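You operate a simulated robot arm through the tools that you are given. There is no shell and no other tool. Be economical: measure what you need, move in short steps, check, and stop when the job is done.

You run a simulated robot arm. Do the job below in one go: nothing can be reset, and whatever is moved stays where it is left.

TASK
Fetch the orange strap roll and set it on the blue manual. Then close the drawer of the steel table. Then shut the middle drawer of the long steel bench. Then take the filter from the top of the long steel bench and leave it on the top of the leak detector. Then put the clean cartridge from the top of the long steel bench on the open shelf under the counter. Then count the sockets on the top of the long steel bench, then put as many of the small boxes from the top of the long steel bench on the stack of papers there. Then take the wash bottle and put it on the green manual. Then lift the steel flap on the leak detector open. The order counts. Set down upright: filter, small box, wash bottle.

Only the result counts: the job must be done as asked and must still hold three seconds after the hand-in. Knocking over, shifting, dropping, spilling or breaking anything else fails it.

THE ROBOT
A 6-joint arm with a two-finger parallel gripper on a trunk, on a base that drives. Base frame: it is fixed to the floor where the robot stands at the start and does not move with it; the origin is under the middle of the robot, x ahead of it, y to its left, z up. Units: m, rad, N and s.
Its first joint turns from -2.897 to 2.897 rad. Places, roughly: blue manual [-1, -2.25, 0.75]; clean cartridge (6x6x16 cm) [0.1, 1.7, 0.9]; drawer of the steel table [1.2, -0.6, 0.8]; filter [0.25, 1.5, 1]; green manual [-1.25, -2.25, 0.75]; middle drawer of the long steel bench [0.9, 1.3, 0.7]; open shelf under the counter [-1, -2.3, 0.5]; orange strap roll (7x7x3 cm) [0.7, -0.2, 0.9]; small box [0.75, 1.5, 1]; socket [1.25, 1.75, 1]; stack of papers (21x26x1 cm) [0.7, 1.8, 0.9]; steel flap on the leak detector [-0.8, 0.2, 0.7]; top of the leak detector (23x25 cm) [-0.9, -0.18, 0.9]; wash bottle [0, 2, 1]. Payload 3.91 kg.
The TCP is the grasp point between the finger pads, 0.03 m short of the fingertips. In the tool frame z runs along the fingers and y along their closing line. The gripper opens to 0.11 m. The fingers are 0.02 m wide and 0.01 m thick; the gripper's body (0.048 by 0.112 m) begins 0.055 m behind the TCP.
Orientation is that of the tool frame in the base frame, as a unit quaternion [w, x, y, z]. With the fingers straight down and closing along the base's y, the tool's x points along the base's -x, its y along +y and its z along -z.

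THE INTERFACE
- The arm moves only by the tool nudge_tool. Its argument "steps" is a list of rows, each a list of 7 numbers: the shift along the tool's x, y, z in units of 30 mm (1.0 is 30 mm), then the turn, a rotation vector about the tool's x, y, z in units of 6 degrees (1.0 is 6 degrees), then the opening, from 0 (shut) to 1 (fully open). In form: [[tx, ty, tz, wx, wy, wz, fingers], ...]. A call has 1 to 12 rows; each row shifts and turns the commanded pose from where the row before left it, along the tool's axes as they then stand. A call with a number of a shift or a turn outside -1 to 1 is refused whole. Each row takes 0.2 s and may step no farther than 0.05 m and 0.15 rad from the row before; otherwise, or with a gripper value out of range, the whole call is refused. Where a pose cannot be reached the arm comes as near as it can. A force on the tool above 40 N (or 10 N above the force at the start of the call, whichever is more), or a blocked arm, ends the call early, and 0.2 s more pass. The fingers move at their own pace (about 0.153 m/s each) and stop on an object; they squeeze with about 24 N. The grip force told is the motor's: it shows also when the fingers shut on nothing. Time passes only in rows, and 0.2 s behind the last, so rows that do not move let the fingers close. It gives the time, the measured TCP pose, the force on the tool (base axes), the opening and the grip force at its end, in the units of the frame above (readings bear some noise), with the torque about the TCP (base axes, N m) and any sound that the robot's microphone picked up, and new pictures: "pictures" is both (left out), scene, wrist or none.
- Cameras (640 x 400 px; columns grow to the right, rows downward): "scene" is now at [0.1042, 0.189, 1.3246]; the picture's right is [-0.89, 0.46, 0.00], its down [0.43, 0.83, -0.36] and it looks along [-0.17, -0.32, -0.93] (base axes); focal length 214 px, centre (320, 200). "wrist" rides on the gripper at [0.072, 0.017, -0.103] in the tool frame; the picture's right is [-0.23, 0.97, 0.00], its down [-0.76, -0.18, -0.62] and it looks along [-0.61, -0.14, 0.78] (tool axes); focal length 222 px, centre (320, 200). There is no depth. A picture from a camera that has moved, and an enlarged one, comes with that camera's place and axes in the base frame and with its lens.
- drive_base(legs): drives the robot by 1 to 6 legs, each [ahead, turn to the left] in m and rad, along the robot's own axes; the way and the turn of a leg run together, so that a leg with both is an arc; at most 1.5 m and 3.142 rad a leg. The arm and the cameras ride along, it lands a little off, and it stops where it bumps. It gives what a move gives, and a new picture of the scene camera.
- head_to(pan, tilt): turns the head with the scene camera to pan (to the left, within 2.094 rad either way) and tilt (down, from -0.506 to 1.204), counted from straight ahead of the robot. It gives what a move gives, and a new picture of the scene camera.
- zoom(camera, box): a new picture of the part [left, top, right, bottom] of that camera's present view, enlarged. It takes no simulated time.
- job_done(): hands the job in; it is judged then, once.

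Work in short steps. Places have to be worked out from the pictures, the camera data and where the tool is seen: move nearer, look again, correct. Check each grasp and each placing, and mend what went wrong. You have 217 turns and 260 pictures in all, those below and enlarged ones among them. Open the gripper and draw the arm clear of the work before you hand the job in, unless the task says otherwise; then end with one line.

The tools are called after ">>>" as name(argument=value, ...) on one line, values as JSON. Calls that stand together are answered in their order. nudge_tool: Moves the arm, as the interface text tells. Its arguments: {"type":"object","properties":{"steps":{"type":"array","items":{"type":"array","items":{"type":"number"}}},"pictures":{"type":"string","enum":["both","scene","wrist","none"]}},"required":["steps"]} The other tools are called the same way: drive_base (legs) drives the base; head_to (pan, tilt) turns the head that bears the scene camera; zoom (camera, box) takes an enlarged picture of a part of a camera's view; job_done () hands the job in.

At the start:

```text
time: 0.0
position: [-0.3374, 0.1808, 1.1544]
tool_rot: [-0.001, 0.0, 1.0, 0.0]
wrist_force: [-0.1, 1.0, 0.3]
torque: [-0.02, -0.01, -0.02]
finger_gap: 0.1097
finger_force: 0.0
robot x, y, heading: [0.0027, 0.0008, -0.001]
head pan, tilt: [-2.054, 1.201]
```

scene: 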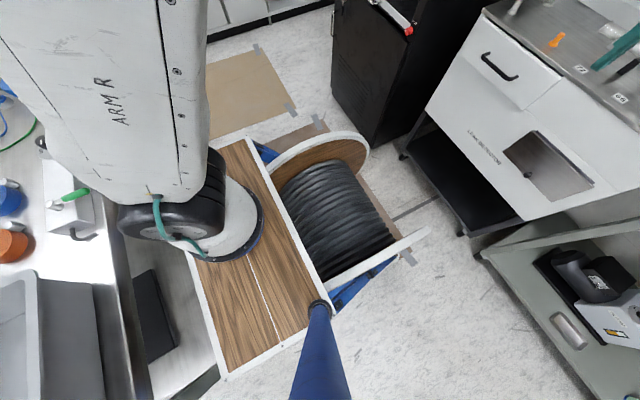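
wrist: 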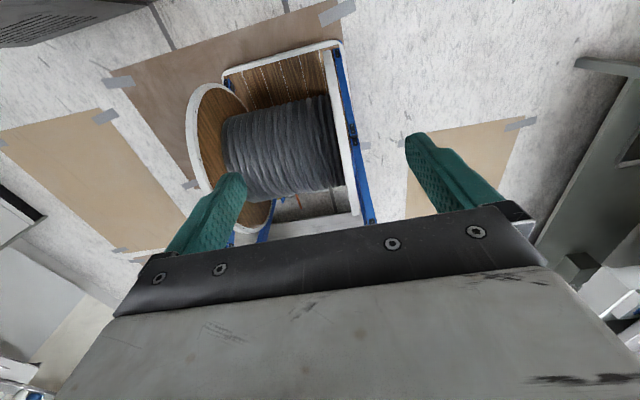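

The scene camera is looking behind the robot, so I turn the head forward to find the strap roll and the steel table.

>>> head_to(pan=-0.2, tilt=0.7)

>>> head_to(pan=1.2, tilt=0.4)

>>> head_to(pan=-2.0, tilt=0.4)

```text
time: 1.8
position: [-0.3382, 0.182, 1.1547]
tool_rot: [-0.001, 0.001, 1.0, 0.0]
wrist_force: [-0.2, -0.3, 0.2]
torque: [-0.02, 0.0, 0.02]
finger_gap: 0.1102
finger_force: 0.1
robot x, y, heading: [0.0049, -0.004, -0.001]
head pan, tilt: [-0.201, 0.7]
camera scene: at [0.2134, 0.2216, 1.3605], right [-0.2, -0.98, 0.0], down [-0.63, 0.13, -0.76], along [0.75, -0.15, -0.64], focal length 214 px, centre (320, 200)
```

scene: 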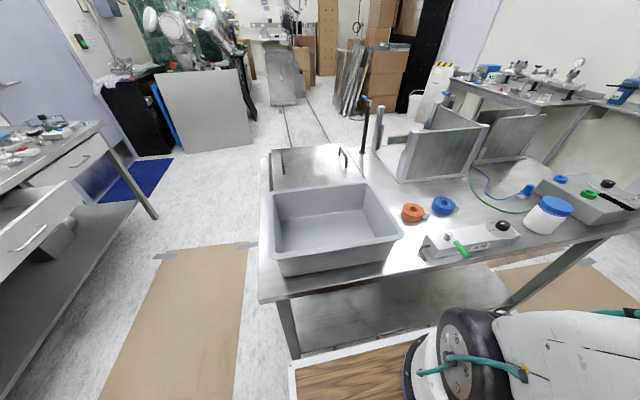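

```text
time: 3.4
position: [-0.3377, 0.1813, 1.1541]
tool_rot: [-0.002, 0.0, 1.0, 0.001]
wrist_force: [-0.1, -0.3, 0.2]
torque: [-0.02, 0.01, 0.02]
finger_gap: 0.1098
finger_force: 0.2
robot x, y, heading: [-0.0003, 0.0, -0.002]
head pan, tilt: [1.201, 0.4]
camera scene: at [0.1637, 0.3249, 1.3874], right [0.93, -0.36, 0.0], down [-0.14, -0.36, -0.92], along [0.33, 0.86, -0.39], focal length 214 px, centre (320, 200)
```

scene: 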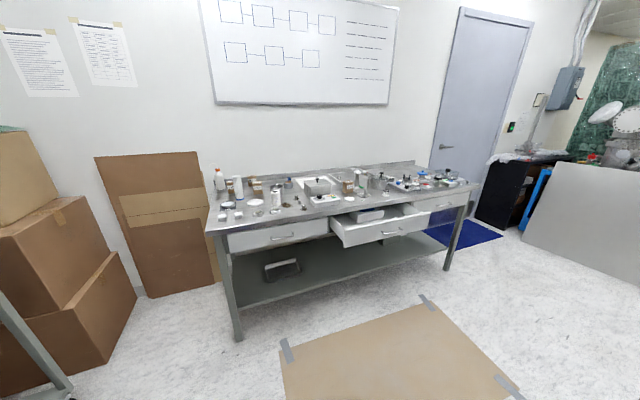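

```text
time: 6.1
position: [-0.3376, 0.1833, 1.1537]
tool_rot: [-0.001, -0.001, 1.0, 0.0]
wrist_force: [-1.2, -0.2, 0.2]
torque: [-0.02, 0.01, -0.01]
finger_gap: 0.11
finger_force: 0.1
robot x, y, heading: [-0.0015, 0.0027, 0.001]
head pan, tilt: [-2.0, 0.4]
camera scene: at [0.0916, 0.1543, 1.3874], right [-0.91, 0.42, 0.0], down [0.16, 0.35, -0.92], along [-0.38, -0.84, -0.39], focal length 214 px, centre (320, 200)
```

scene: 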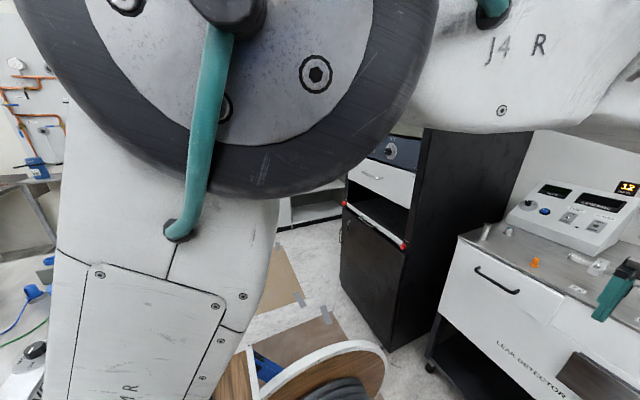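

I need to understand how the arm is folded before swinging it, so I look at the arm from the head.

>>> head_to(pan=-1.3, tilt=0.9)

>>> head_to(pan=-1.3, tilt=0.0)

```text
time: 7.2
position: [-0.3384, 0.1814, 1.1551]
tool_rot: [-0.002, 0.0, 1.0, 0.0]
wrist_force: [-0.1, -0.8, 0.8]
torque: [-0.01, -0.01, 0.02]
finger_gap: 0.1101
finger_force: 0.1
robot x, y, heading: [0.0002, 0.001, -0.003]
head pan, tilt: [-1.3, 0.901]
camera scene: at [0.1503, 0.1658, 1.3445], right [-0.96, -0.27, 0.0], down [-0.21, 0.76, -0.62], along [0.17, -0.6, -0.78], focal length 214 px, centre (320, 200)
```

scene: 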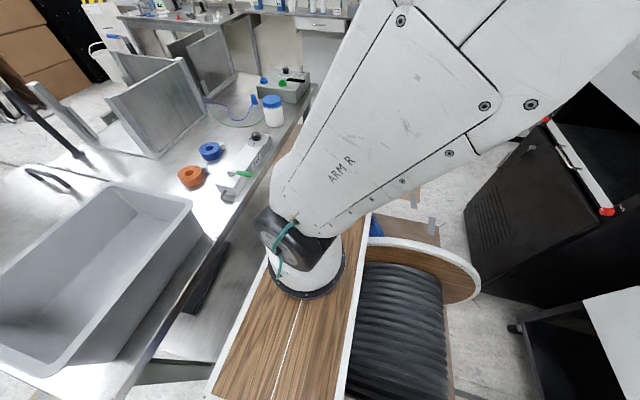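

```text
time: 8.4
position: [-0.3377, 0.1809, 1.1539]
tool_rot: [0.0, 0.0, 1.0, 0.0]
wrist_force: [0.3, 1.4, 0.3]
torque: [0.03, 0.01, 0.03]
finger_gap: 0.11
finger_force: 0.0
robot x, y, heading: [-0.0009, -0.0011, -0.002]
head pan, tilt: [-1.3, 0.0]
camera scene: at [0.1542, 0.1518, 1.4243], right [-0.96, -0.27, 0.0], down [0.0, 0.0, -1.0], along [0.27, -0.96, 0.0], focal length 214 px, centre (320, 200)
```

scene: 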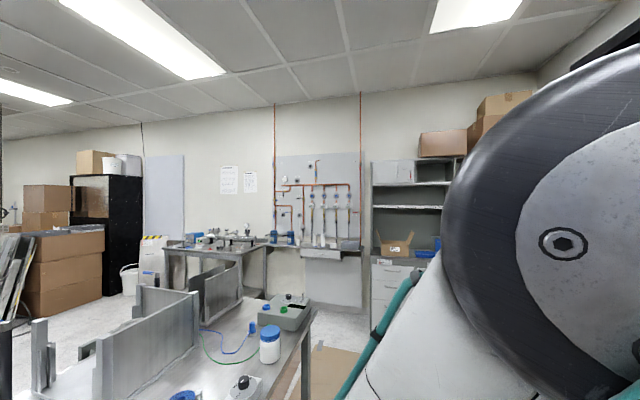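

The arm stands on a pedestal near (0.25, 0) and points backward, with the head mast on its left side. I test a swing around the back toward the robot's right side.

>>> nudge_tool(steps=[[0.29, -0.956, 0, 0, 0, -0.465, 1], [0.29, -0.956, 0, 0, 0, -0.465, 1], [0.29, -0.956, 0, 0, 0, -0.465, 1], [0.29, -0.956, 0, 0, 0, -0.465, 1], [0.29, -0.956, 0, 0, 0, -0.465, 1], [0.29, -0.956, 0, 0, 0, -0.465, 1], [0.29, -0.956, 0, 0, 0, -0.465, 1], [0.29, -0.956, 0, 0, 0, -0.465, 1], [0.29, -0.956, 0, 0, 0, -0.465, 1], [0.29, -0.956, 0, 0, 0, -0.465, 1], [0.29, -0.956, 0, 0, 0, -0.465, 1], [0.29, -0.956, 0, 0, 0, -0.465, 1]], pictures="scene")

```text
time: 11.0
position: [-0.2639, 0.1137, 1.154]
tool_rot: [-0.001, -0.289, 0.957, 0.0]
wrist_force: [0.2, 0.2, -1.0]
torque: [0.0, 0.02, -0.02]
finger_gap: 0.1101
finger_force: 0.1
out of reach, approached as far as the arm can: row 2, 3, 4, 5, 6, 7, 8, 9, 10, 11, 12
robot x, y, heading: [-0.0013, -0.0021, -0.004]
head pan, tilt: [-1.3, 0.0]
camera scene: at [0.1541, 0.1518, 1.4244], right [-0.96, -0.27, 0.0], down [0.0, 0.0, -1.0], along [0.27, -0.96, 0.0], focal length 214 px, centre (320, 200)
```

scene: 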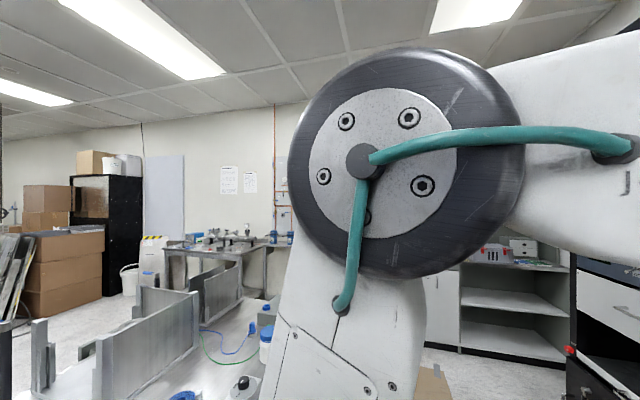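

Joint 1 hits its limit just there, so the arm must go to the front via the left side, past the head mast. I first raise the tool high so the forearm can clear the mast.

>>> nudge_tool(steps=[[0, 0, -1, 0, 0, 1, 1], [0, 0, -1, 0, 0, 1, 1], [0, 0, -1, 0, 0, 1, 1], [0, 0, -1, 0, 0, 1, 1], [0, 0, -1, 0, 0, 1, 1], [0, 0, -1, 0, 0, 1, 1], [0, 0, -1, 0, 0, 0, 1], [0, 0, -1, 0, 0, 0, 1], [0, 0, -1, 0, 0, 0, 1], [0, 0, -1, 0, 0, 0, 1], [0, 0, -1, 0, 0, 0, 1], [0, 0, -1, 0, 0, 0, 1]], pictures="scene")

```text
time: 13.6
position: [-0.2471, 0.1103, 1.4486]
tool_rot: [-0.003, 0.022, 1.0, 0.001]
wrist_force: [-0.4, 0.8, 0.4]
torque: [0.02, -0.02, 0.02]
finger_gap: 0.11
finger_force: 0.1
out of reach, approached as far as the arm can: row 10, 11, 12
robot x, y, heading: [-0.0013, -0.0019, 0.005]
head pan, tilt: [-1.3, 0.0]
camera scene: at [0.1542, 0.1518, 1.4244], right [-0.96, -0.27, 0.0], down [0.0, 0.0, -1.0], along [0.27, -0.96, 0.0], focal length 214 px, centre (320, 200)
```

scene: 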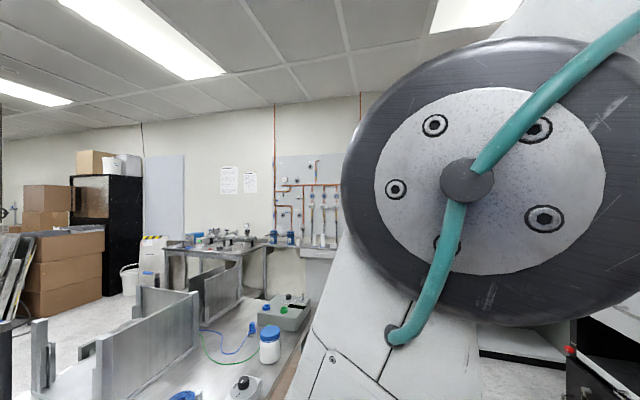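

The arm is at its height limit with the forearm slanting up. I turn the head away, then draw the tool inward and begin the arc past the mast.

>>> head_to(pan=0.6, tilt=0.5)

>>> nudge_tool(steps=[[-0.97, -0.22, 0, 0, 0, 0, 1], [-0.97, -0.22, 0, 0, 0, 0, 1], [-0.97, -0.22, 0, 0, 0, 0, 1], [-0.22, 0.97, 0, 0, 0, 0.68, 1], [-0.22, 0.97, 0, 0, 0, 0.68, 1]], pictures="scene")

```text
time: 15.4
position: [-0.2466, 0.1104, 1.4483]
tool_rot: [-0.003, 0.022, 1.0, 0.001]
wrist_force: [0.0, -0.2, -0.2]
torque: [0.03, 0.02, 0.0]
finger_gap: 0.1102
finger_force: 0.0
robot x, y, heading: [-0.0022, 0.0043, 0.001]
head pan, tilt: [0.6, 0.499]
camera scene: at [0.2053, 0.2899, 1.3783], right [0.56, -0.83, 0.0], down [-0.4, -0.27, -0.88], along [0.72, 0.5, -0.48], focal length 214 px, centre (320, 200)
```

scene: 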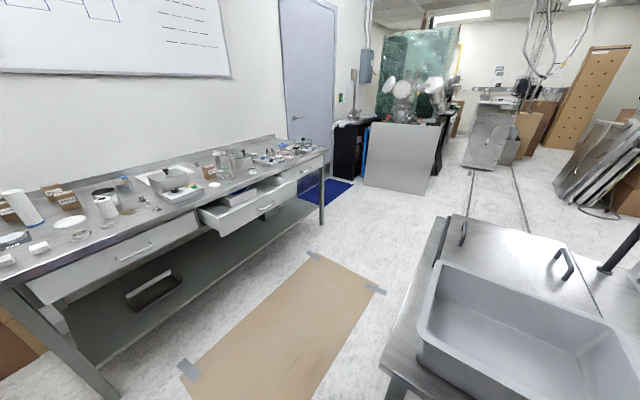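

```text
time: 16.6
position: [-0.1441, 0.1429, 1.4505]
tool_rot: [-0.001, 0.093, 0.996, 0.0]
wrist_force: [-0.8, 0.3, 0.2]
torque: [0.05, 0.02, -0.02]
finger_gap: 0.1099
finger_force: 0.1
robot x, y, heading: [-0.0016, 0.0025, 0.003]
head pan, tilt: [0.6, 0.499]
camera scene: at [0.2052, 0.2897, 1.3783], right [0.56, -0.83, 0.0], down [-0.4, -0.27, -0.88], along [0.72, 0.5, -0.48], focal length 214 px, centre (320, 200)
```

scene: 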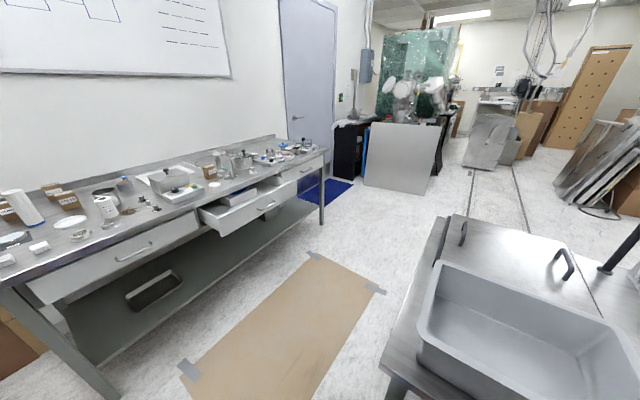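

No contact. I keep raising and sweeping on past the mast direction.

>>> nudge_tool(steps=[[0, 0, -1, 0, 0, 0, 1], [0, 0, -1, 0, 0, 0, 1], [-0.16, 0.987, -0.5, 0, 0, 0.68, 1], [-0.16, 0.987, -0.5, 0, 0, 0.68, 1], [-0.16, 0.987, 0, 0, 0, 0.68, 1], [-0.16, 0.987, 0, 0, 0, 0.68, 1], [-0.16, 0.987, 0, 0, 0, 0.68, 1], [-0.16, 0.987, 0, 0, 0, 0.68, 1], [-0.16, 0.987, 0, 0, 0, 0.68, 1], [-0.16, 0.987, 0, 0, 0, 0.68, 1], [-0.16, 0.987, 0, 0, 0, 0.68, 1], [-0.16, 0.987, 0, 0, 0, 0.68, 1]], pictures="none")

```text
time: 19.2
position: [0.0406, 0.3727, 1.4624]
tool_rot: [-0.002, 0.435, 0.9, 0.001]
wrist_force: [-1.1, 0.1, -0.1]
torque: [0.04, -0.04, 0.01]
finger_gap: 0.1096
finger_force: 0.0
out of reach, approached as far as the arm can: row 1, 2, 3, 4
robot x, y, heading: [0.0002, 0.0, 0.006]
head pan, tilt: [0.6, 0.499]
```

No contact at the mast direction; I continue the arc toward the front.

>>> nudge_tool(steps=[[-0.16, 0.987, 0, 0, 0, 0.68, 1], [-0.16, 0.987, 0, 0, 0, 0.68, 1], [-0.16, 0.987, 0, 0, 0, 0.68, 1], [-0.16, 0.987, 0, 0, 0, 0.68, 1], [-0.16, 0.987, 0, 0, 0, 0.68, 1], [-0.16, 0.987, 0, 0, 0, 0.68, 1], [-0.16, 0.987, 0, 0, 0, 0.68, 1], [-0.16, 0.987, 0, 0, 0, 0.68, 1], [-0.16, 0.987, 0, 0, 0, 0.68, 1], [-0.16, 0.987, 0, 0, 0, 0.68, 1], [-0.16, 0.987, 0, 0, 0, 0.68, 1], [-0.16, 0.987, 0, 0, 0, 0.68, 1]], pictures="none")

>>> nudge_tool(steps=[[-0.16, 0.987, 0, 0, 0, 0.68, 1], [-0.16, 0.987, 0, 0, 0, 0.68, 1], [-0.16, 0.987, 0, 0, 0, 0.68, 1], [-0.16, 0.987, 0, 0, 0, 0.68, 1], [-0.16, 0.987, 0, 0, 0, 0.68, 1], [-0.16, 0.987, 0, 0, 0, 0.68, 1], [-0.16, 0.987, 0, 0, 0, 0.68, 1], [-0.16, 0.987, 0, 0, 0, 0.68, 1], [-0.16, 0.987, 0, 0, 0, 0.68, 1], [-0.16, 0.987, 0, 0, 0, 0.68, 1], [-0.16, 0.987, 0, 0, 0, 0.68, 1], [-0.16, 0.987, 0, 0, 0, 0.68, 1]], pictures="scene")

```text
time: 21.8
position: [0.3876, 0.4165, 1.4576]
tool_rot: [-0.002, 0.769, 0.64, 0.003]
wrist_force: [-0.5, -0.9, 0.0]
torque: [-0.02, -0.01, 0.01]
finger_gap: 0.1102
finger_force: 0.1
out of reach, approached as far as the arm can: row 1, 8
robot x, y, heading: [-0.0018, 0.0015, -0.004]
head pan, tilt: [0.6, 0.499]
```

```text
time: 24.4
position: [0.6635, 0.1562, 1.4551]
tool_rot: [0.0, 0.964, 0.266, 0.0]
wrist_force: [-0.8, 0.8, 0.0]
torque: [-0.04, -0.04, 0.01]
finger_gap: 0.1101
finger_force: 0.0
out of reach, approached as far as the arm can: row 4, 6, 7, 8, 9, 11
robot x, y, heading: [0.0026, 0.0028, -0.004]
head pan, tilt: [0.6, 0.499]
camera scene: at [0.2051, 0.2902, 1.3782], right [0.57, -0.82, 0.0], down [-0.39, -0.27, -0.88], along [0.72, 0.5, -0.48], focal length 214 px, centre (320, 200)
```

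scene: 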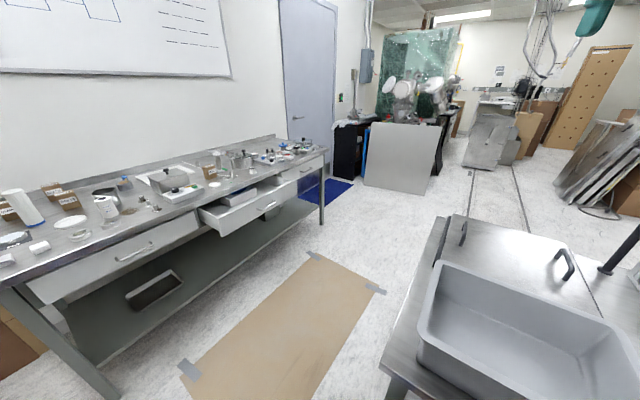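

The arm is now in front. I look at the table to place the strap roll, the lids and the drawer.

>>> head_to(pan=-0.4, tilt=0.8)

>>> zoom(camera="wrist", box=[0, 0, 640, 400])

```text
time: 25.7
position: [0.6645, 0.1563, 1.4562]
tool_rot: [0.0, 0.964, 0.267, -0.001]
wrist_force: [0.1, 0.1, -0.8]
torque: [0.0, 0.01, -0.01]
finger_gap: 0.11
finger_force: 0.0
robot x, y, heading: [-0.0002, -0.0018, -0.003]
head pan, tilt: [-0.4, 0.799]
camera scene: at [0.2046, 0.2072, 1.3523], right [-0.39, -0.92, 0.0], down [-0.66, 0.28, -0.7], along [0.64, -0.27, -0.72], focal length 214 px, centre (320, 200)
```

scene: 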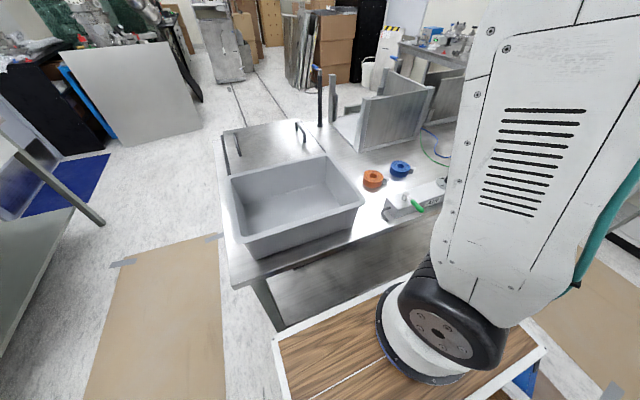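

```text
1.00 times, centred on (320, 200) of wrist (not enlarged: the box is as wide or as high as the picture)
camera zoom: at [0.7352, 0.1788, 1.5591], right [0.31, -0.95, 0.0], down [-0.74, -0.24, 0.62], along [-0.59, -0.19, -0.78], focal length 222 px, centre (320, 200)
```

zoom: 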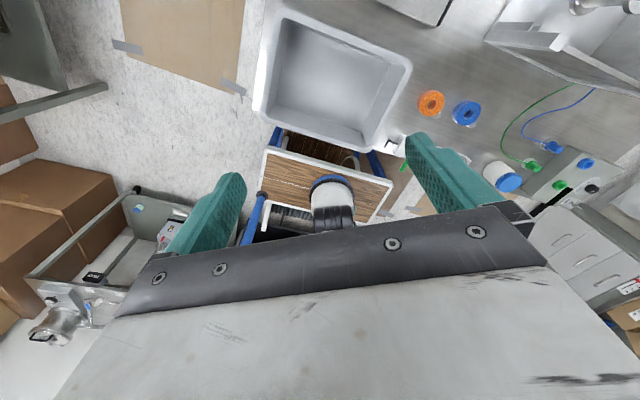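

The roll comes out at about (0.66, -0.19, 0.86), too close to the arm's axis at (0.25, 0). I back the base up 0.17 m.

>>> drive_base(legs=[[-0.17, 0]])

```text
time: 27.2
position: [0.4925, 0.1556, 1.4549]
tool_rot: [-0.001, 0.964, 0.266, -0.002]
wrist_force: [0.3, -0.4, 1.1]
torque: [-0.01, 0.0, 0.02]
finger_gap: 0.1098
finger_force: 0.1
robot x, y, heading: [-0.1702, -0.0027, 0.0]
head pan, tilt: [-0.4, 0.799]
camera scene: at [0.0322, 0.2071, 1.3523], right [-0.39, -0.92, 0.0], down [-0.66, 0.28, -0.7], along [0.64, -0.27, -0.72], focal length 214 px, centre (320, 200)
```

scene: 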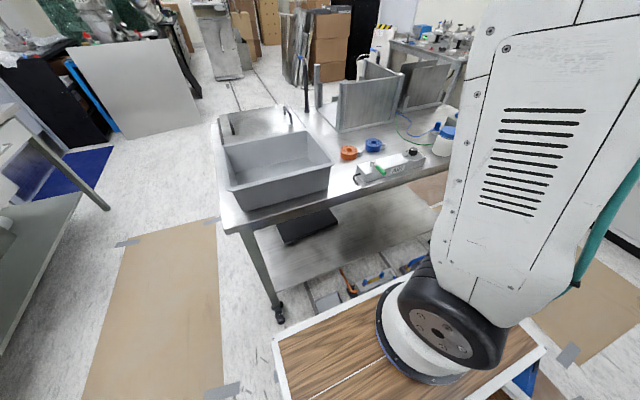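

I move the tool over the roll while descending to about z = 1.1.

>>> nudge_tool(steps=[[-0.09, 1, 0.97, 0, 0, 0, 1], [-0.09, 1, 0.97, 0, 0, 0, 1], [-0.09, 1, 0.97, 0, 0, 0, 1], [-0.09, 1, 0.97, 0, 0, 0, 1], [-0.09, 1, 0.97, 0, 0, 0, 1], [-0.09, 1, 0.97, 0, 0, 0, 1], [-0.09, 1, 0.97, 0, 0, 0, 1], [-0.09, 1, 0.97, 0, 0, 0, 1], [-0.09, 1, 0.97, 0, 0, 0, 1], [-0.09, 1, 0.97, 0, 0, 0, 1], [-0.09, 1, 0.97, 0, 0, 0, 1], [-0.09, 1, 0.97, 0, 0, 0, 1]])

```text
time: 29.8
position: [0.6489, -0.1659, 1.106]
tool_rot: [0.0, 0.964, 0.267, 0.0]
wrist_force: [-0.6, -0.3, 0.5]
torque: [-0.04, -0.05, -0.01]
finger_gap: 0.1098
finger_force: 0.0
robot x, y, heading: [-0.1688, -0.0021, -0.001]
head pan, tilt: [-0.4, 0.799]
camera scene: at [0.0318, 0.2073, 1.3523], right [-0.39, -0.92, 0.0], down [-0.66, 0.28, -0.7], along [0.64, -0.27, -0.72], focal length 214 px, centre (320, 200)
camera wrist: at [0.7184, -0.1449, 1.2089], right [0.31, -0.95, 0.0], down [-0.74, -0.24, 0.62], along [-0.59, -0.19, -0.78], focal length 222 px, centre (320, 200)
```

scene: 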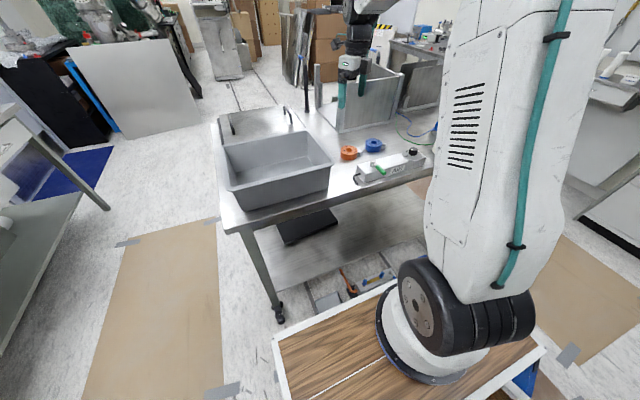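
wrist: 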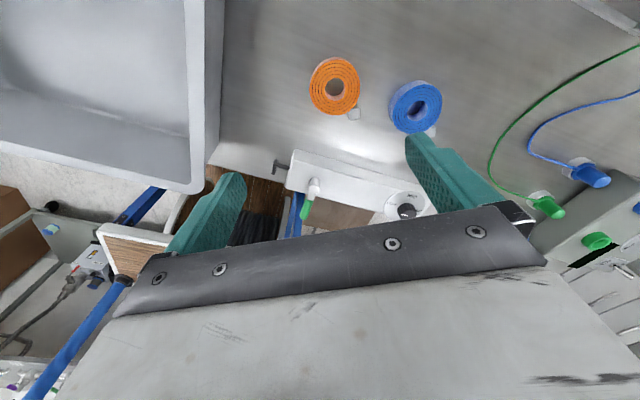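

The wrist view places the roll at (0.66, -0.187). I correct, turn the fingers to a diagonal that clears the blue roll, and lower to 0.90.

>>> nudge_tool(steps=[[-0.04, 0.79, 0, 0, 0, -1, 0.9], [0, 0, 0, 0, 0, -1, 0.9], [0, 0, 1, 0, 0, -0.35, 0.9], [0, 0, 1, 0, 0, 0, 0.9], [0, 0, 1, 0, 0, 0, 0.9], [0, 0, 1, 0, 0, 0, 0.9], [0, 0, 1, 0, 0, 0, 0.9], [0, 0, 1, 0, 0, 0, 0.9], [0, 0, 0.8, 0, 0, 0, 0.9]])

```text
time: 31.8
position: [0.6596, -0.1902, 0.9025]
tool_rot: [-0.001, 0.924, 0.383, -0.002]
wrist_force: [0.0, -0.2, 0.8]
torque: [-0.01, -0.02, 0.01]
finger_gap: 0.0989
finger_force: 0.0
robot x, y, heading: [-0.1753, -0.0048, -0.005]
head pan, tilt: [-0.4, 0.799]
camera scene: at [0.032, 0.2071, 1.3523], right [-0.39, -0.92, 0.0], down [-0.66, 0.28, -0.7], along [0.64, -0.27, -0.72], focal length 214 px, centre (320, 200)
camera wrist: at [0.722, -0.1515, 1.0056], right [0.53, -0.85, 0.0], down [-0.66, -0.41, 0.62], along [-0.53, -0.33, -0.78], focal length 222 px, centre (320, 200)
```

scene: 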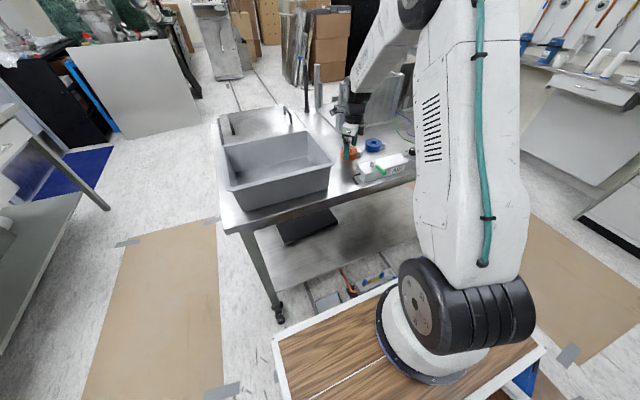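
wrist: 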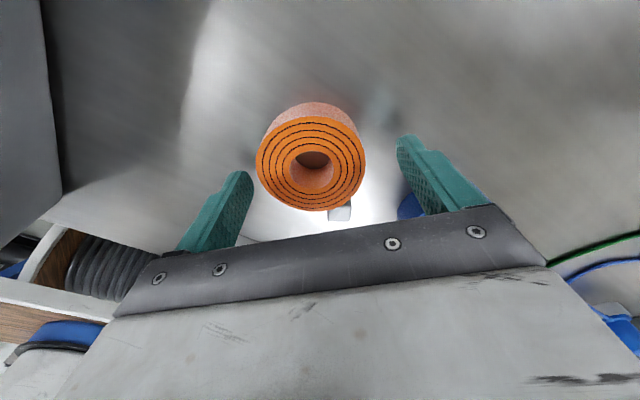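

Aligned over the roll; I lower 2 cm and close.

>>> nudge_tool(steps=[[0, 0, 0.35, 0, 0, 0, 0.9], [0, 0, 0.35, 0, 0, 0, 0.9], [0, 0, 0, 0, 0, 0, 0], [0, 0, 0, 0, 0, 0, 0], [0, 0, 0, 0, 0, 0, 0]])

```text
time: 32.4
position: [0.6613, -0.1909, 0.8907]
tool_rot: [0.002, 0.924, 0.383, 0.002]
wrist_force: [-7.6, -1.3, 17.0]
torque: [0.58, 1.02, 0.31]
finger_gap: 0.1014
finger_force: 2.2
robot x, y, heading: [-0.1713, -0.0019, 0.0]
head pan, tilt: [-0.4, 0.799]
stopped in row 2: the force on the tool passed its limit at 59 N (the readings are from after the stop); the commanded pose is now the measured one
camera scene: at [0.0314, 0.207, 1.3524], right [-0.39, -0.92, 0.0], down [-0.66, 0.28, -0.7], along [0.64, -0.27, -0.72], focal length 214 px, centre (320, 200)
camera wrist: at [0.7226, -0.1525, 0.9942], right [0.53, -0.85, 0.0], down [-0.67, -0.41, 0.62], along [-0.53, -0.33, -0.78], focal length 222 px, centre (320, 200)
```

scene: 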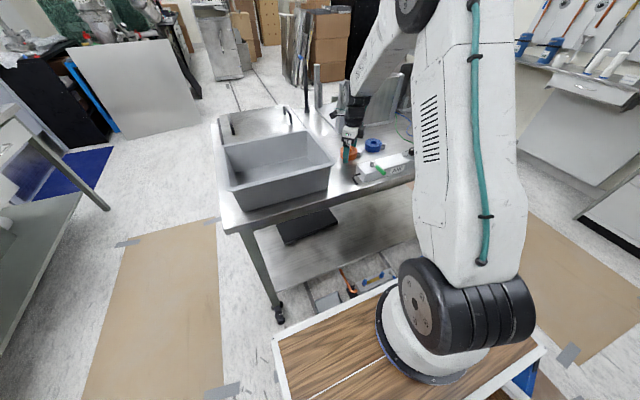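
wrist: 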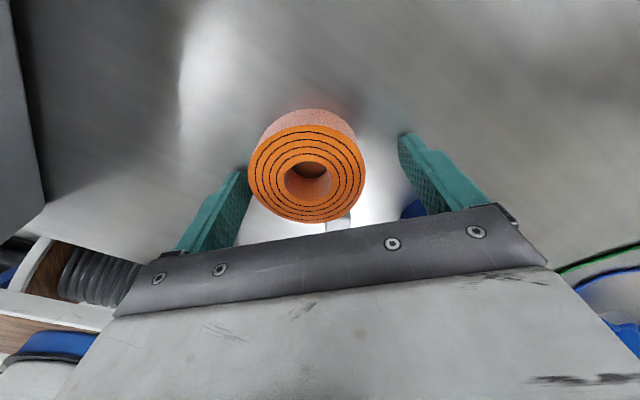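

The fingertips touched the table, so its top is at about z = 0.86. I raise 3 mm and close.

>>> nudge_tool(steps=[[0, 0, -0.12, 0, 0, 0, 0.9], [0, -0.15, 0, 0, 0, 0, 0], [0, 0, 0, 0, 0, 0, 0], [0, 0, 0, 0, 0, 0, 0], [0, 0, -0.5, 0, 0, 0, 0], [0, 0, -1, 0, 0, 0, 0], [0, 0, -1, 0, 0, 0, 0], [0, 0, -1, 0, 0, 0, 0]])

```text
time: 34.2
position: [0.6571, -0.1878, 0.997]
tool_rot: [0.001, 0.924, 0.382, 0.001]
wrist_force: [0.8, -0.3, -1.2]
torque: [-0.03, 0.03, 0.03]
finger_gap: 0.0654
finger_force: 24.0
robot x, y, heading: [-0.1705, -0.0021, -0.004]
head pan, tilt: [-0.4, 0.799]
camera scene: at [0.0326, 0.2069, 1.3523], right [-0.39, -0.92, 0.0], down [-0.66, 0.28, -0.7], along [0.64, -0.27, -0.72], focal length 214 px, centre (320, 200)
camera wrist: at [0.7197, -0.149, 1.1021], right [0.53, -0.85, 0.0], down [-0.67, -0.41, 0.62], along [-0.53, -0.33, -0.78], focal length 222 px, centre (320, 200)
```

scene: 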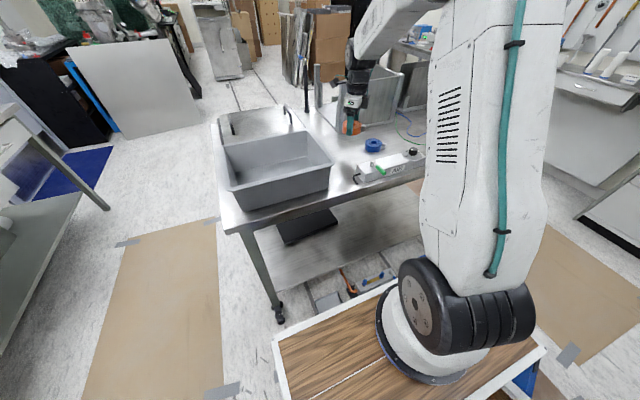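
wrist: 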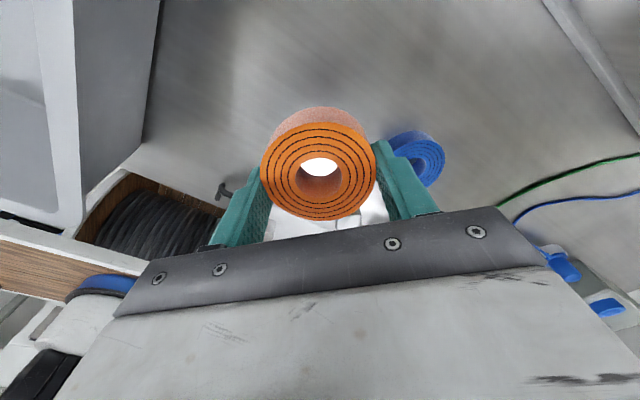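

The roll is held (gap 65 mm). I lift and draw it in, then look around to the right for the route.

>>> nudge_tool(steps=[[0, 0, -1, 0, 0, 0, 0], [0, 0, -1, 0, 0, 0, 0], [0, 0, -1, 0, 0, 0, 0], [0, 0, -1, 0, 0, 0, 0], [-0.45, -0.89, -1, 0, 0, 0, 0], [-0.45, -0.89, -1, 0, 0, 0, 0], [-0.45, -0.89, -1, 0, 0, 0, 0], [-0.45, -0.89, -1, 0, 0, 0, 0], [0, 0, -1, 0, 0, 0, 0], [0, 0, -1, 0, 0, 0, 0]], pictures="none")

>>> drive_base(legs=[[0, -0.8]])

>>> head_to(pan=-0.6, tilt=0.5)

```text
time: 36.4
position: [0.544, -0.1537, 1.2981]
tool_rot: [0.001, 0.924, 0.383, 0.002]
wrist_force: [-0.4, 0.3, -1.3]
torque: [-0.02, 0.01, 0.01]
finger_gap: 0.0658
finger_force: 24.1
robot x, y, heading: [-0.1728, -0.0002, 0.005]
head pan, tilt: [-0.4, 0.799]
```

```text
time: 38.9
position: [0.2186, -0.619, 1.2983]
tool_rot: [0.003, 1.0, -0.005, 0.001]
wrist_force: [-0.2, 0.1, -1.2]
torque: [0.02, -0.01, 0.01]
finger_gap: 0.0661
finger_force: 24.0
robot x, y, heading: [-0.1695, 0.0021, -0.796]
head pan, tilt: [-0.4, 0.799]
camera scene: at [0.1161, -0.0007, 1.3523], right [-0.93, -0.36, 0.0], down [-0.26, 0.67, -0.7], along [0.25, -0.65, -0.72], focal length 214 px, centre (320, 200)
```

scene: 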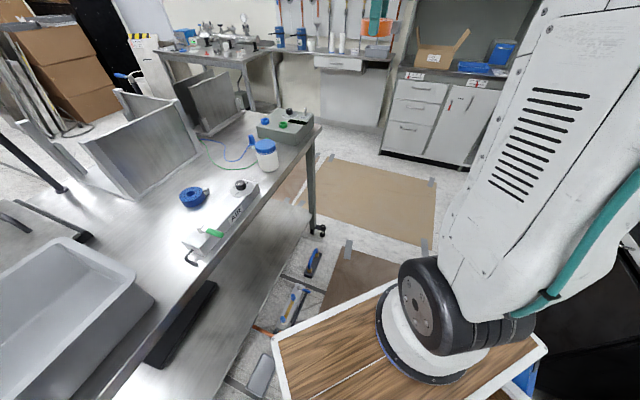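

```text
time: 39.7
position: [0.2204, -0.6191, 1.2985]
tool_rot: [0.003, 1.0, -0.005, 0.001]
wrist_force: [-0.3, -0.6, -0.7]
torque: [-0.01, -0.03, 0.01]
finger_gap: 0.0657
finger_force: 23.6
robot x, y, heading: [-0.1714, -0.0005, -0.797]
head pan, tilt: [-0.6, 0.499]
camera scene: at [0.1024, -0.0152, 1.3782], right [-0.99, -0.17, 0.0], down [-0.08, 0.47, -0.88], along [0.15, -0.86, -0.48], focal length 214 px, centre (320, 200)
```

scene: 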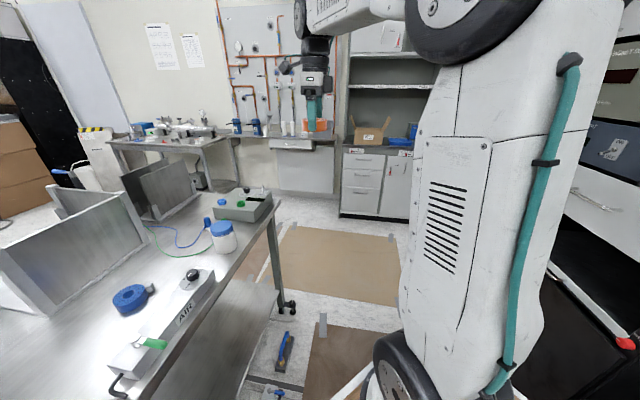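

The floor beside the table has small tools at x > 0.33, so I keep to x ≈ -0.17. I turn to face -y, drive ahead 0.75 m and look.

>>> drive_base(legs=[[0, -0.775], [0.75, 0]])

>>> head_to(pan=-0.9, tilt=0.55)

```text
time: 45.8
position: [-0.3177, -1.4698, 1.2977]
tool_rot: [0.003, 0.926, -0.378, -0.001]
wrist_force: [-0.2, 0.5, -1.2]
torque: [0.0, 0.02, 0.02]
finger_gap: 0.0656
finger_force: 23.6
robot x, y, heading: [-0.1703, -0.7525, -1.564]
head pan, tilt: [-0.6, 0.499]
camera scene: at [0.014, -0.9518, 1.3783], right [-0.83, 0.56, 0.0], down [0.27, 0.4, -0.88], along [-0.49, -0.73, -0.48], focal length 214 px, centre (320, 200)
```

scene: 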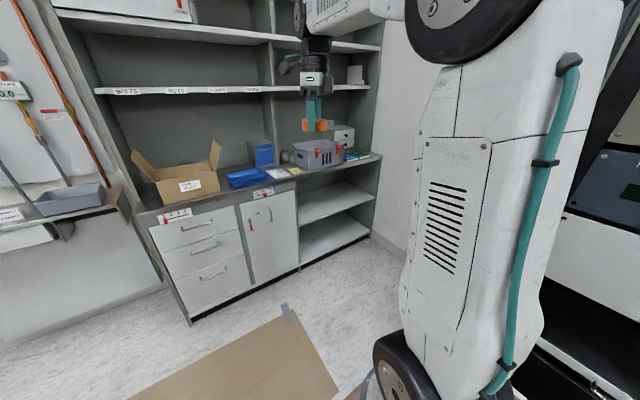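

```text
time: 46.6
position: [-0.3183, -1.4699, 1.2975]
tool_rot: [0.002, 0.925, -0.379, 0.0]
wrist_force: [0.4, 0.2, -0.9]
torque: [-0.02, 0.0, -0.01]
finger_gap: 0.0659
finger_force: 23.7
robot x, y, heading: [-0.1699, -0.7532, -1.564]
head pan, tilt: [-0.901, 0.55]
camera scene: at [-0.005, -0.9327, 1.3737], right [-0.63, 0.78, 0.0], down [0.41, 0.33, -0.85], along [-0.66, -0.53, -0.52], focal length 214 px, centre (320, 200)
```

scene: 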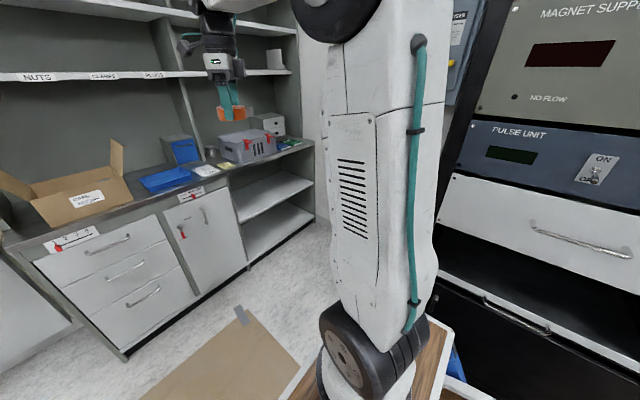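

The counter's right end carries some flat books; I enlarge that part.

>>> zoom(camera="scene", box=[120, 90, 330, 221])

```text
3.05 times, centred on (225, 156) of scene
camera zoom: at [-0.005, -0.9327, 1.3737], right [-0.63, 0.78, 0.0], down [0.41, 0.33, -0.85], along [-0.66, -0.53, -0.52], focal length 654 px, centre (610, 336)
```

zoom: 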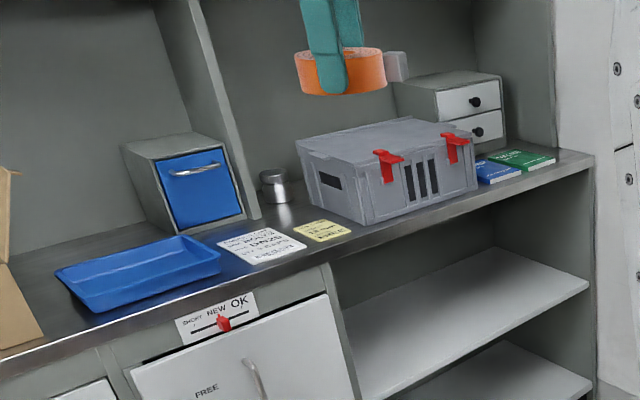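

Blue manual is right of the grey case, at the counter's front right. I move nearer, stopping short so the held roll stays clear of the upper shelf.

>>> drive_base(legs=[[0, -0.24], [0.58, 0], [0, 0.24]])

>>> zoom(camera="wrist", box=[0, 0, 640, 400])

```text
time: 51.5
position: [-0.4471, -2.0303, 1.2986]
tool_rot: [0.003, 0.926, -0.376, 0.0]
wrist_force: [0.6, -0.4, -0.7]
torque: [-0.04, -0.02, 0.0]
finger_gap: 0.0657
finger_force: 24.3
robot x, y, heading: [-0.3056, -1.3077, -1.555]
head pan, tilt: [-0.901, 0.55]
camera scene: at [-0.1364, -1.4917, 1.3737], right [-0.63, 0.78, 0.0], down [0.41, 0.33, -0.85], along [-0.66, -0.54, -0.52], focal length 214 px, centre (320, 200)
```

scene: 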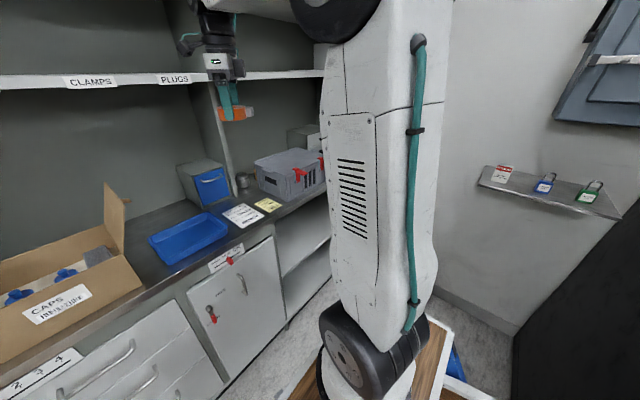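

```text
1.00 times, centred on (320, 200) of wrist (not enlarged: the box is as wide or as high as the picture)
camera zoom: at [-0.4058, -2.0927, 1.402], right [-0.84, -0.54, 0.0], down [-0.42, 0.66, 0.62], along [-0.34, 0.52, -0.78], focal length 222 px, centre (320, 200)
```

zoom: 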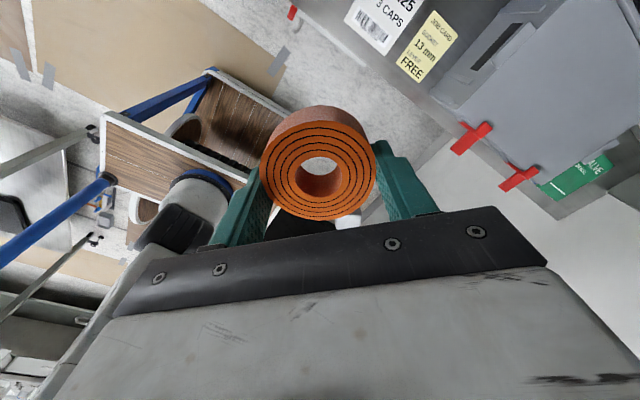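

The counter top comes out at z ≈ 0.84 and the blue manual near (-1.11, -2.2); upper shelves start at y ≈ -2.4. I drive in and turn to face it.

>>> drive_base(legs=[[0, -0.475], [0.26, 0], [0, -0.25]])

>>> zoom(camera="wrist", box=[0, 0, 640, 400])

```text
time: 55.7
position: [-1.0054, -1.9816, 1.2977]
tool_rot: [0.002, 0.732, -0.682, -0.002]
wrist_force: [0.7, 0.3, -1.2]
torque: [-0.02, -0.03, 0.01]
finger_gap: 0.066
finger_force: 24.2
robot x, y, heading: [-0.4216, -1.543, -2.287]
head pan, tilt: [-0.901, 0.55]
camera scene: at [-0.4185, -1.7869, 1.3737], right [0.05, 1.0, 0.0], down [0.52, -0.03, -0.85], along [-0.85, 0.04, -0.52], focal length 214 px, centre (320, 200)
```

scene: 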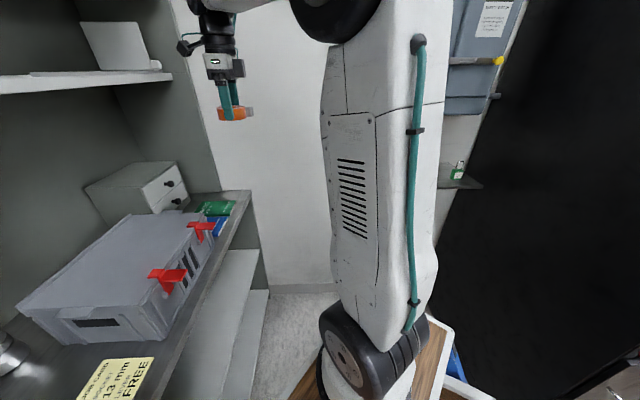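

```text
1.00 times, centred on (320, 200) of wrist (not enlarged: the box is as wide or as high as the picture)
camera zoom: at [-1.0175, -2.0558, 1.402], right [-0.99, 0.16, 0.0], down [0.13, 0.77, 0.62], along [0.1, 0.61, -0.78], focal length 222 px, centre (320, 200)
```

zoom: 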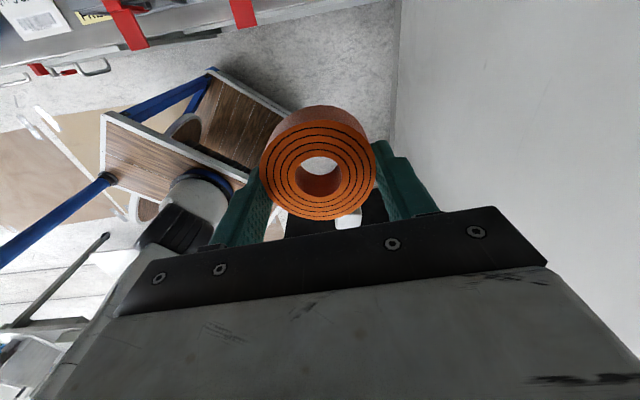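

I enlarge the scene view on the two manuals.

>>> zoom(camera="scene", box=[150, 170, 278, 250])

```text
5.00 times, centred on (214, 210) of scene
camera zoom: at [-0.4185, -1.7869, 1.3737], right [0.05, 1.0, 0.0], down [0.52, -0.03, -0.85], along [-0.85, 0.04, -0.52], focal length 1072 px, centre (850, 150)
```

zoom: 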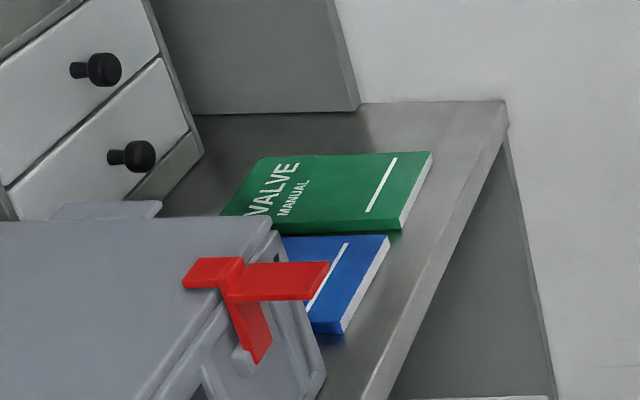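

From the enlarged view: blue manual spans x -1.04…-1.14, y -2.13…-2.28; green is centred near (-1.22, -2.21). I turn the gripper so it closes along y.

>>> nudge_tool(steps=[[0, 0, 0, 0, 0, 1, 0], [0, 0, 0, 0, 0, 1, 0], [0, 0, 0, 0, 0, 1, 0], [0, 0, 0, 0, 0, 1, 0], [0, 0, 0, 0, 0, 1, 0], [0, 0, 0, 0, 0, 1, 0], [0, 0, 0, 0, 0, 1, 0], [0, 0, 0, 0, 0, 1, 0], [0, 0, 0, 0, 0, 1, 0], [0, 0, 0, 0, 0, 1, 0], [0, 0, 0, 0, 0, 1, 0], [0, 0, 0, 0, 0, 1, 0]], pictures="none")

>>> nudge_tool(steps=[[0, 0, 0.5, 0, 0, 1, 0], [0, 0, 0.5, 0, 0, 1, 0], [0, 0, 0.5, 0, 0, 1, 0], [0, 0, 0.5, 0, 0, 0.6, 0], [0, 0, 0.5, 0, 0, 0, 0], [0, 0, 0.5, 0, 0, 0, 0]], pictures="both")

```text
time: 58.3
position: [-1.0509, -1.897, 1.2965]
tool_rot: [0.0, -0.265, 0.964, -0.01]
wrist_force: [0.8, -0.5, -1.2]
torque: [0.01, 0.03, -0.01]
finger_gap: 0.0656
finger_force: 23.8
out of reach, approached as far as the arm can: row 9, 10, 11, 12
robot x, y, heading: [-0.4202, -1.5403, -2.288]
head pan, tilt: [-0.901, 0.55]
```

```text
time: 59.7
position: [-1.0854, -1.7098, 1.1964]
tool_rot: [-0.001, -0.07, 0.998, -0.006]
wrist_force: [-0.2, 0.1, -0.5]
torque: [0.02, 0.0, 0.0]
finger_gap: 0.0659
finger_force: 23.9
out of reach, approached as far as the arm can: row 1, 2, 3, 4, 5
robot x, y, heading: [-0.4244, -1.5419, -2.29]
head pan, tilt: [-0.901, 0.55]
camera scene: at [-0.4185, -1.7868, 1.3737], right [0.05, 1.0, 0.0], down [0.52, -0.03, -0.85], along [-0.85, 0.04, -0.52], focal length 214 px, centre (320, 200)
camera wrist: at [-1.1601, -1.7012, 1.3011], right [0.09, 1.0, -0.01], down [0.78, -0.06, 0.62], along [0.62, -0.07, -0.78], focal length 222 px, centre (320, 200)
```

scene: 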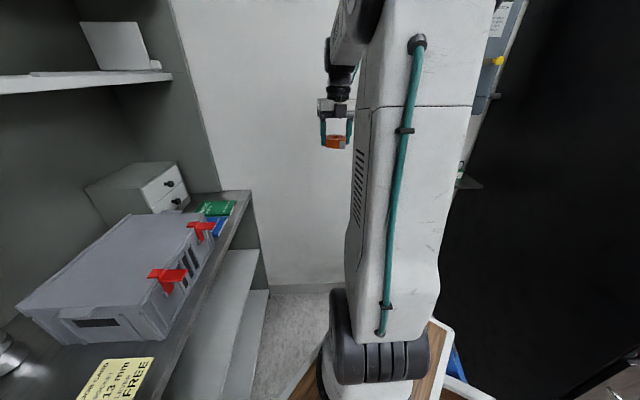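
wrist: 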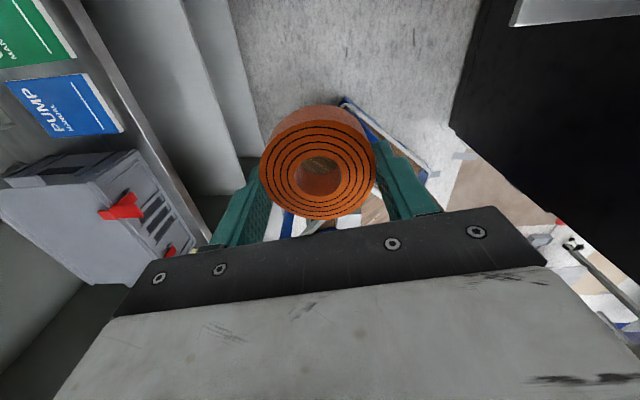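

J6 limits the turn that way, so I'll turn back and close along x instead, which also clears the case (face at x ≈ -0.98). Blue manual centre from this view: (-1.08, -2.20).

>>> nudge_tool(steps=[[0, 0, 0, 0, 0, -1, 0], [0, 0, 0, 0, 0, -1, 0], [0, 0, 0, 0, 0, -1, 0], [0, 0, 0, 0, 0, -1, 0], [0, 0, 0, 0, 0, -1, 0], [0, 0, 0, 0, 0, -1, 0], [0, 0, 0, 0, 0, -1, 0], [0, 0, 0, 0, 0, -1, 0], [0, 0, 0, 0, 0, -1, 0], [0, 0, 0, 0, 0, -1, 0], [0, 0, 0, 0, 0, -1, 0], [0, 0, 0, 0, 0, -1, 0]], pictures="none")

```text
time: 62.3
position: [-1.0861, -1.7103, 1.1977]
tool_rot: [-0.004, -0.642, 0.767, -0.004]
wrist_force: [0.2, 0.2, -1.6]
torque: [-0.03, 0.01, 0.02]
finger_gap: 0.066
finger_force: 24.0
robot x, y, heading: [-0.4223, -1.539, -2.292]
head pan, tilt: [-0.901, 0.55]
```

I now move the roll toward the manual.

>>> nudge_tool(steps=[[1, -0.18, 0, 0, 0, 0, 0], [1, -0.18, 0, 0, 0, 0, 0], [1, -0.18, 0, 0, 0, 0, 0], [1, -0.18, 0, 0, 0, 0, 0], [1, -0.18, 0, 0, 0, 0, 0], [1, -0.18, 0, 0, 0, 0, 0], [1, -0.18, 0, 0, 0, 0, 0], [1, -0.18, 0, 0, 0, 0, 0], [1, -0.18, 0, 0, 0, 0, 0], [1, -0.18, 0, 0, 0, 0, 0], [1, -0.18, 0, 0, 0, 0, 0]], pictures="none")

>>> nudge_tool(steps=[[1, -0.18, 0.8, 0, 0, 0, 0], [1, -0.18, 0.8, 0, 0, 0, 0], [1, -0.18, 0.8, 0, 0, 0, 0], [1, -0.18, 0.8, 0, 0, 0, 0], [1, -0.18, 0.8, 0, 0, 0, 0], [0.2, -0.04, 1, 0, 0, 0, 0], [0, 0, 1, 0, 0, 0, 0], [0, 0, 1, 0, 0, 0, 0]])

```text
time: 64.7
position: [-1.0863, -2.0453, 1.2013]
tool_rot: [-0.004, -0.642, 0.767, -0.005]
wrist_force: [-0.9, 0.9, -0.9]
torque: [-0.02, -0.04, 0.03]
finger_gap: 0.0658
finger_force: 23.8
robot x, y, heading: [-0.4213, -1.5413, -2.292]
head pan, tilt: [-0.901, 0.55]
```

```text
time: 66.5
position: [-1.0873, -2.206, 0.9909]
tool_rot: [-0.003, -0.641, 0.767, -0.005]
wrist_force: [0.2, 0.1, -1.6]
torque: [-0.03, 0.0, 0.01]
finger_gap: 0.0656
finger_force: 24.0
robot x, y, heading: [-0.4153, -1.5449, -2.289]
head pan, tilt: [-0.901, 0.55]
camera scene: at [-0.4184, -1.7867, 1.3737], right [0.05, 1.0, 0.0], down [0.52, -0.03, -0.85], along [-0.85, 0.04, -0.52], focal length 214 px, centre (320, 200)
camera wrist: at [-1.1175, -2.273, 1.0954], right [-0.92, 0.4, 0.0], down [0.31, 0.72, 0.62], along [0.25, 0.56, -0.79], focal length 222 px, centre (320, 200)
```

scene: 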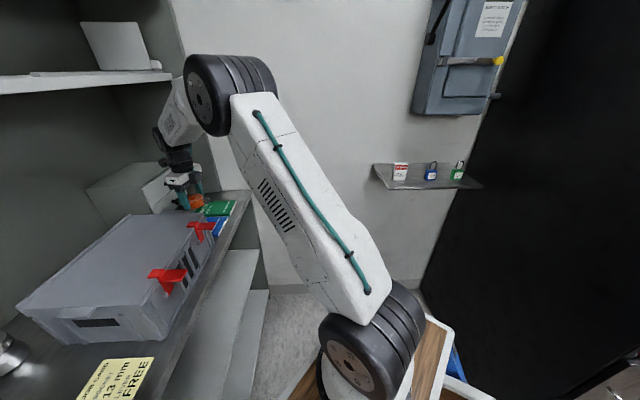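
wrist: 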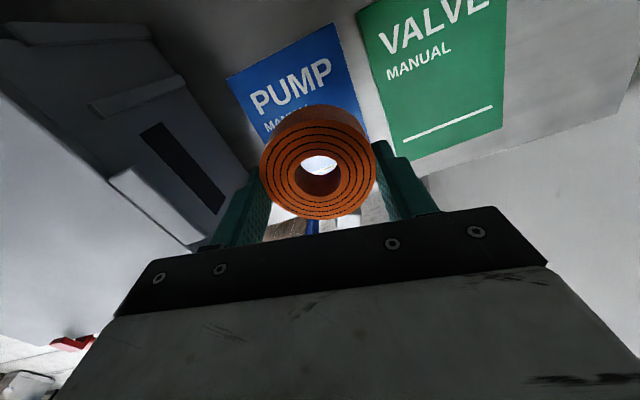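

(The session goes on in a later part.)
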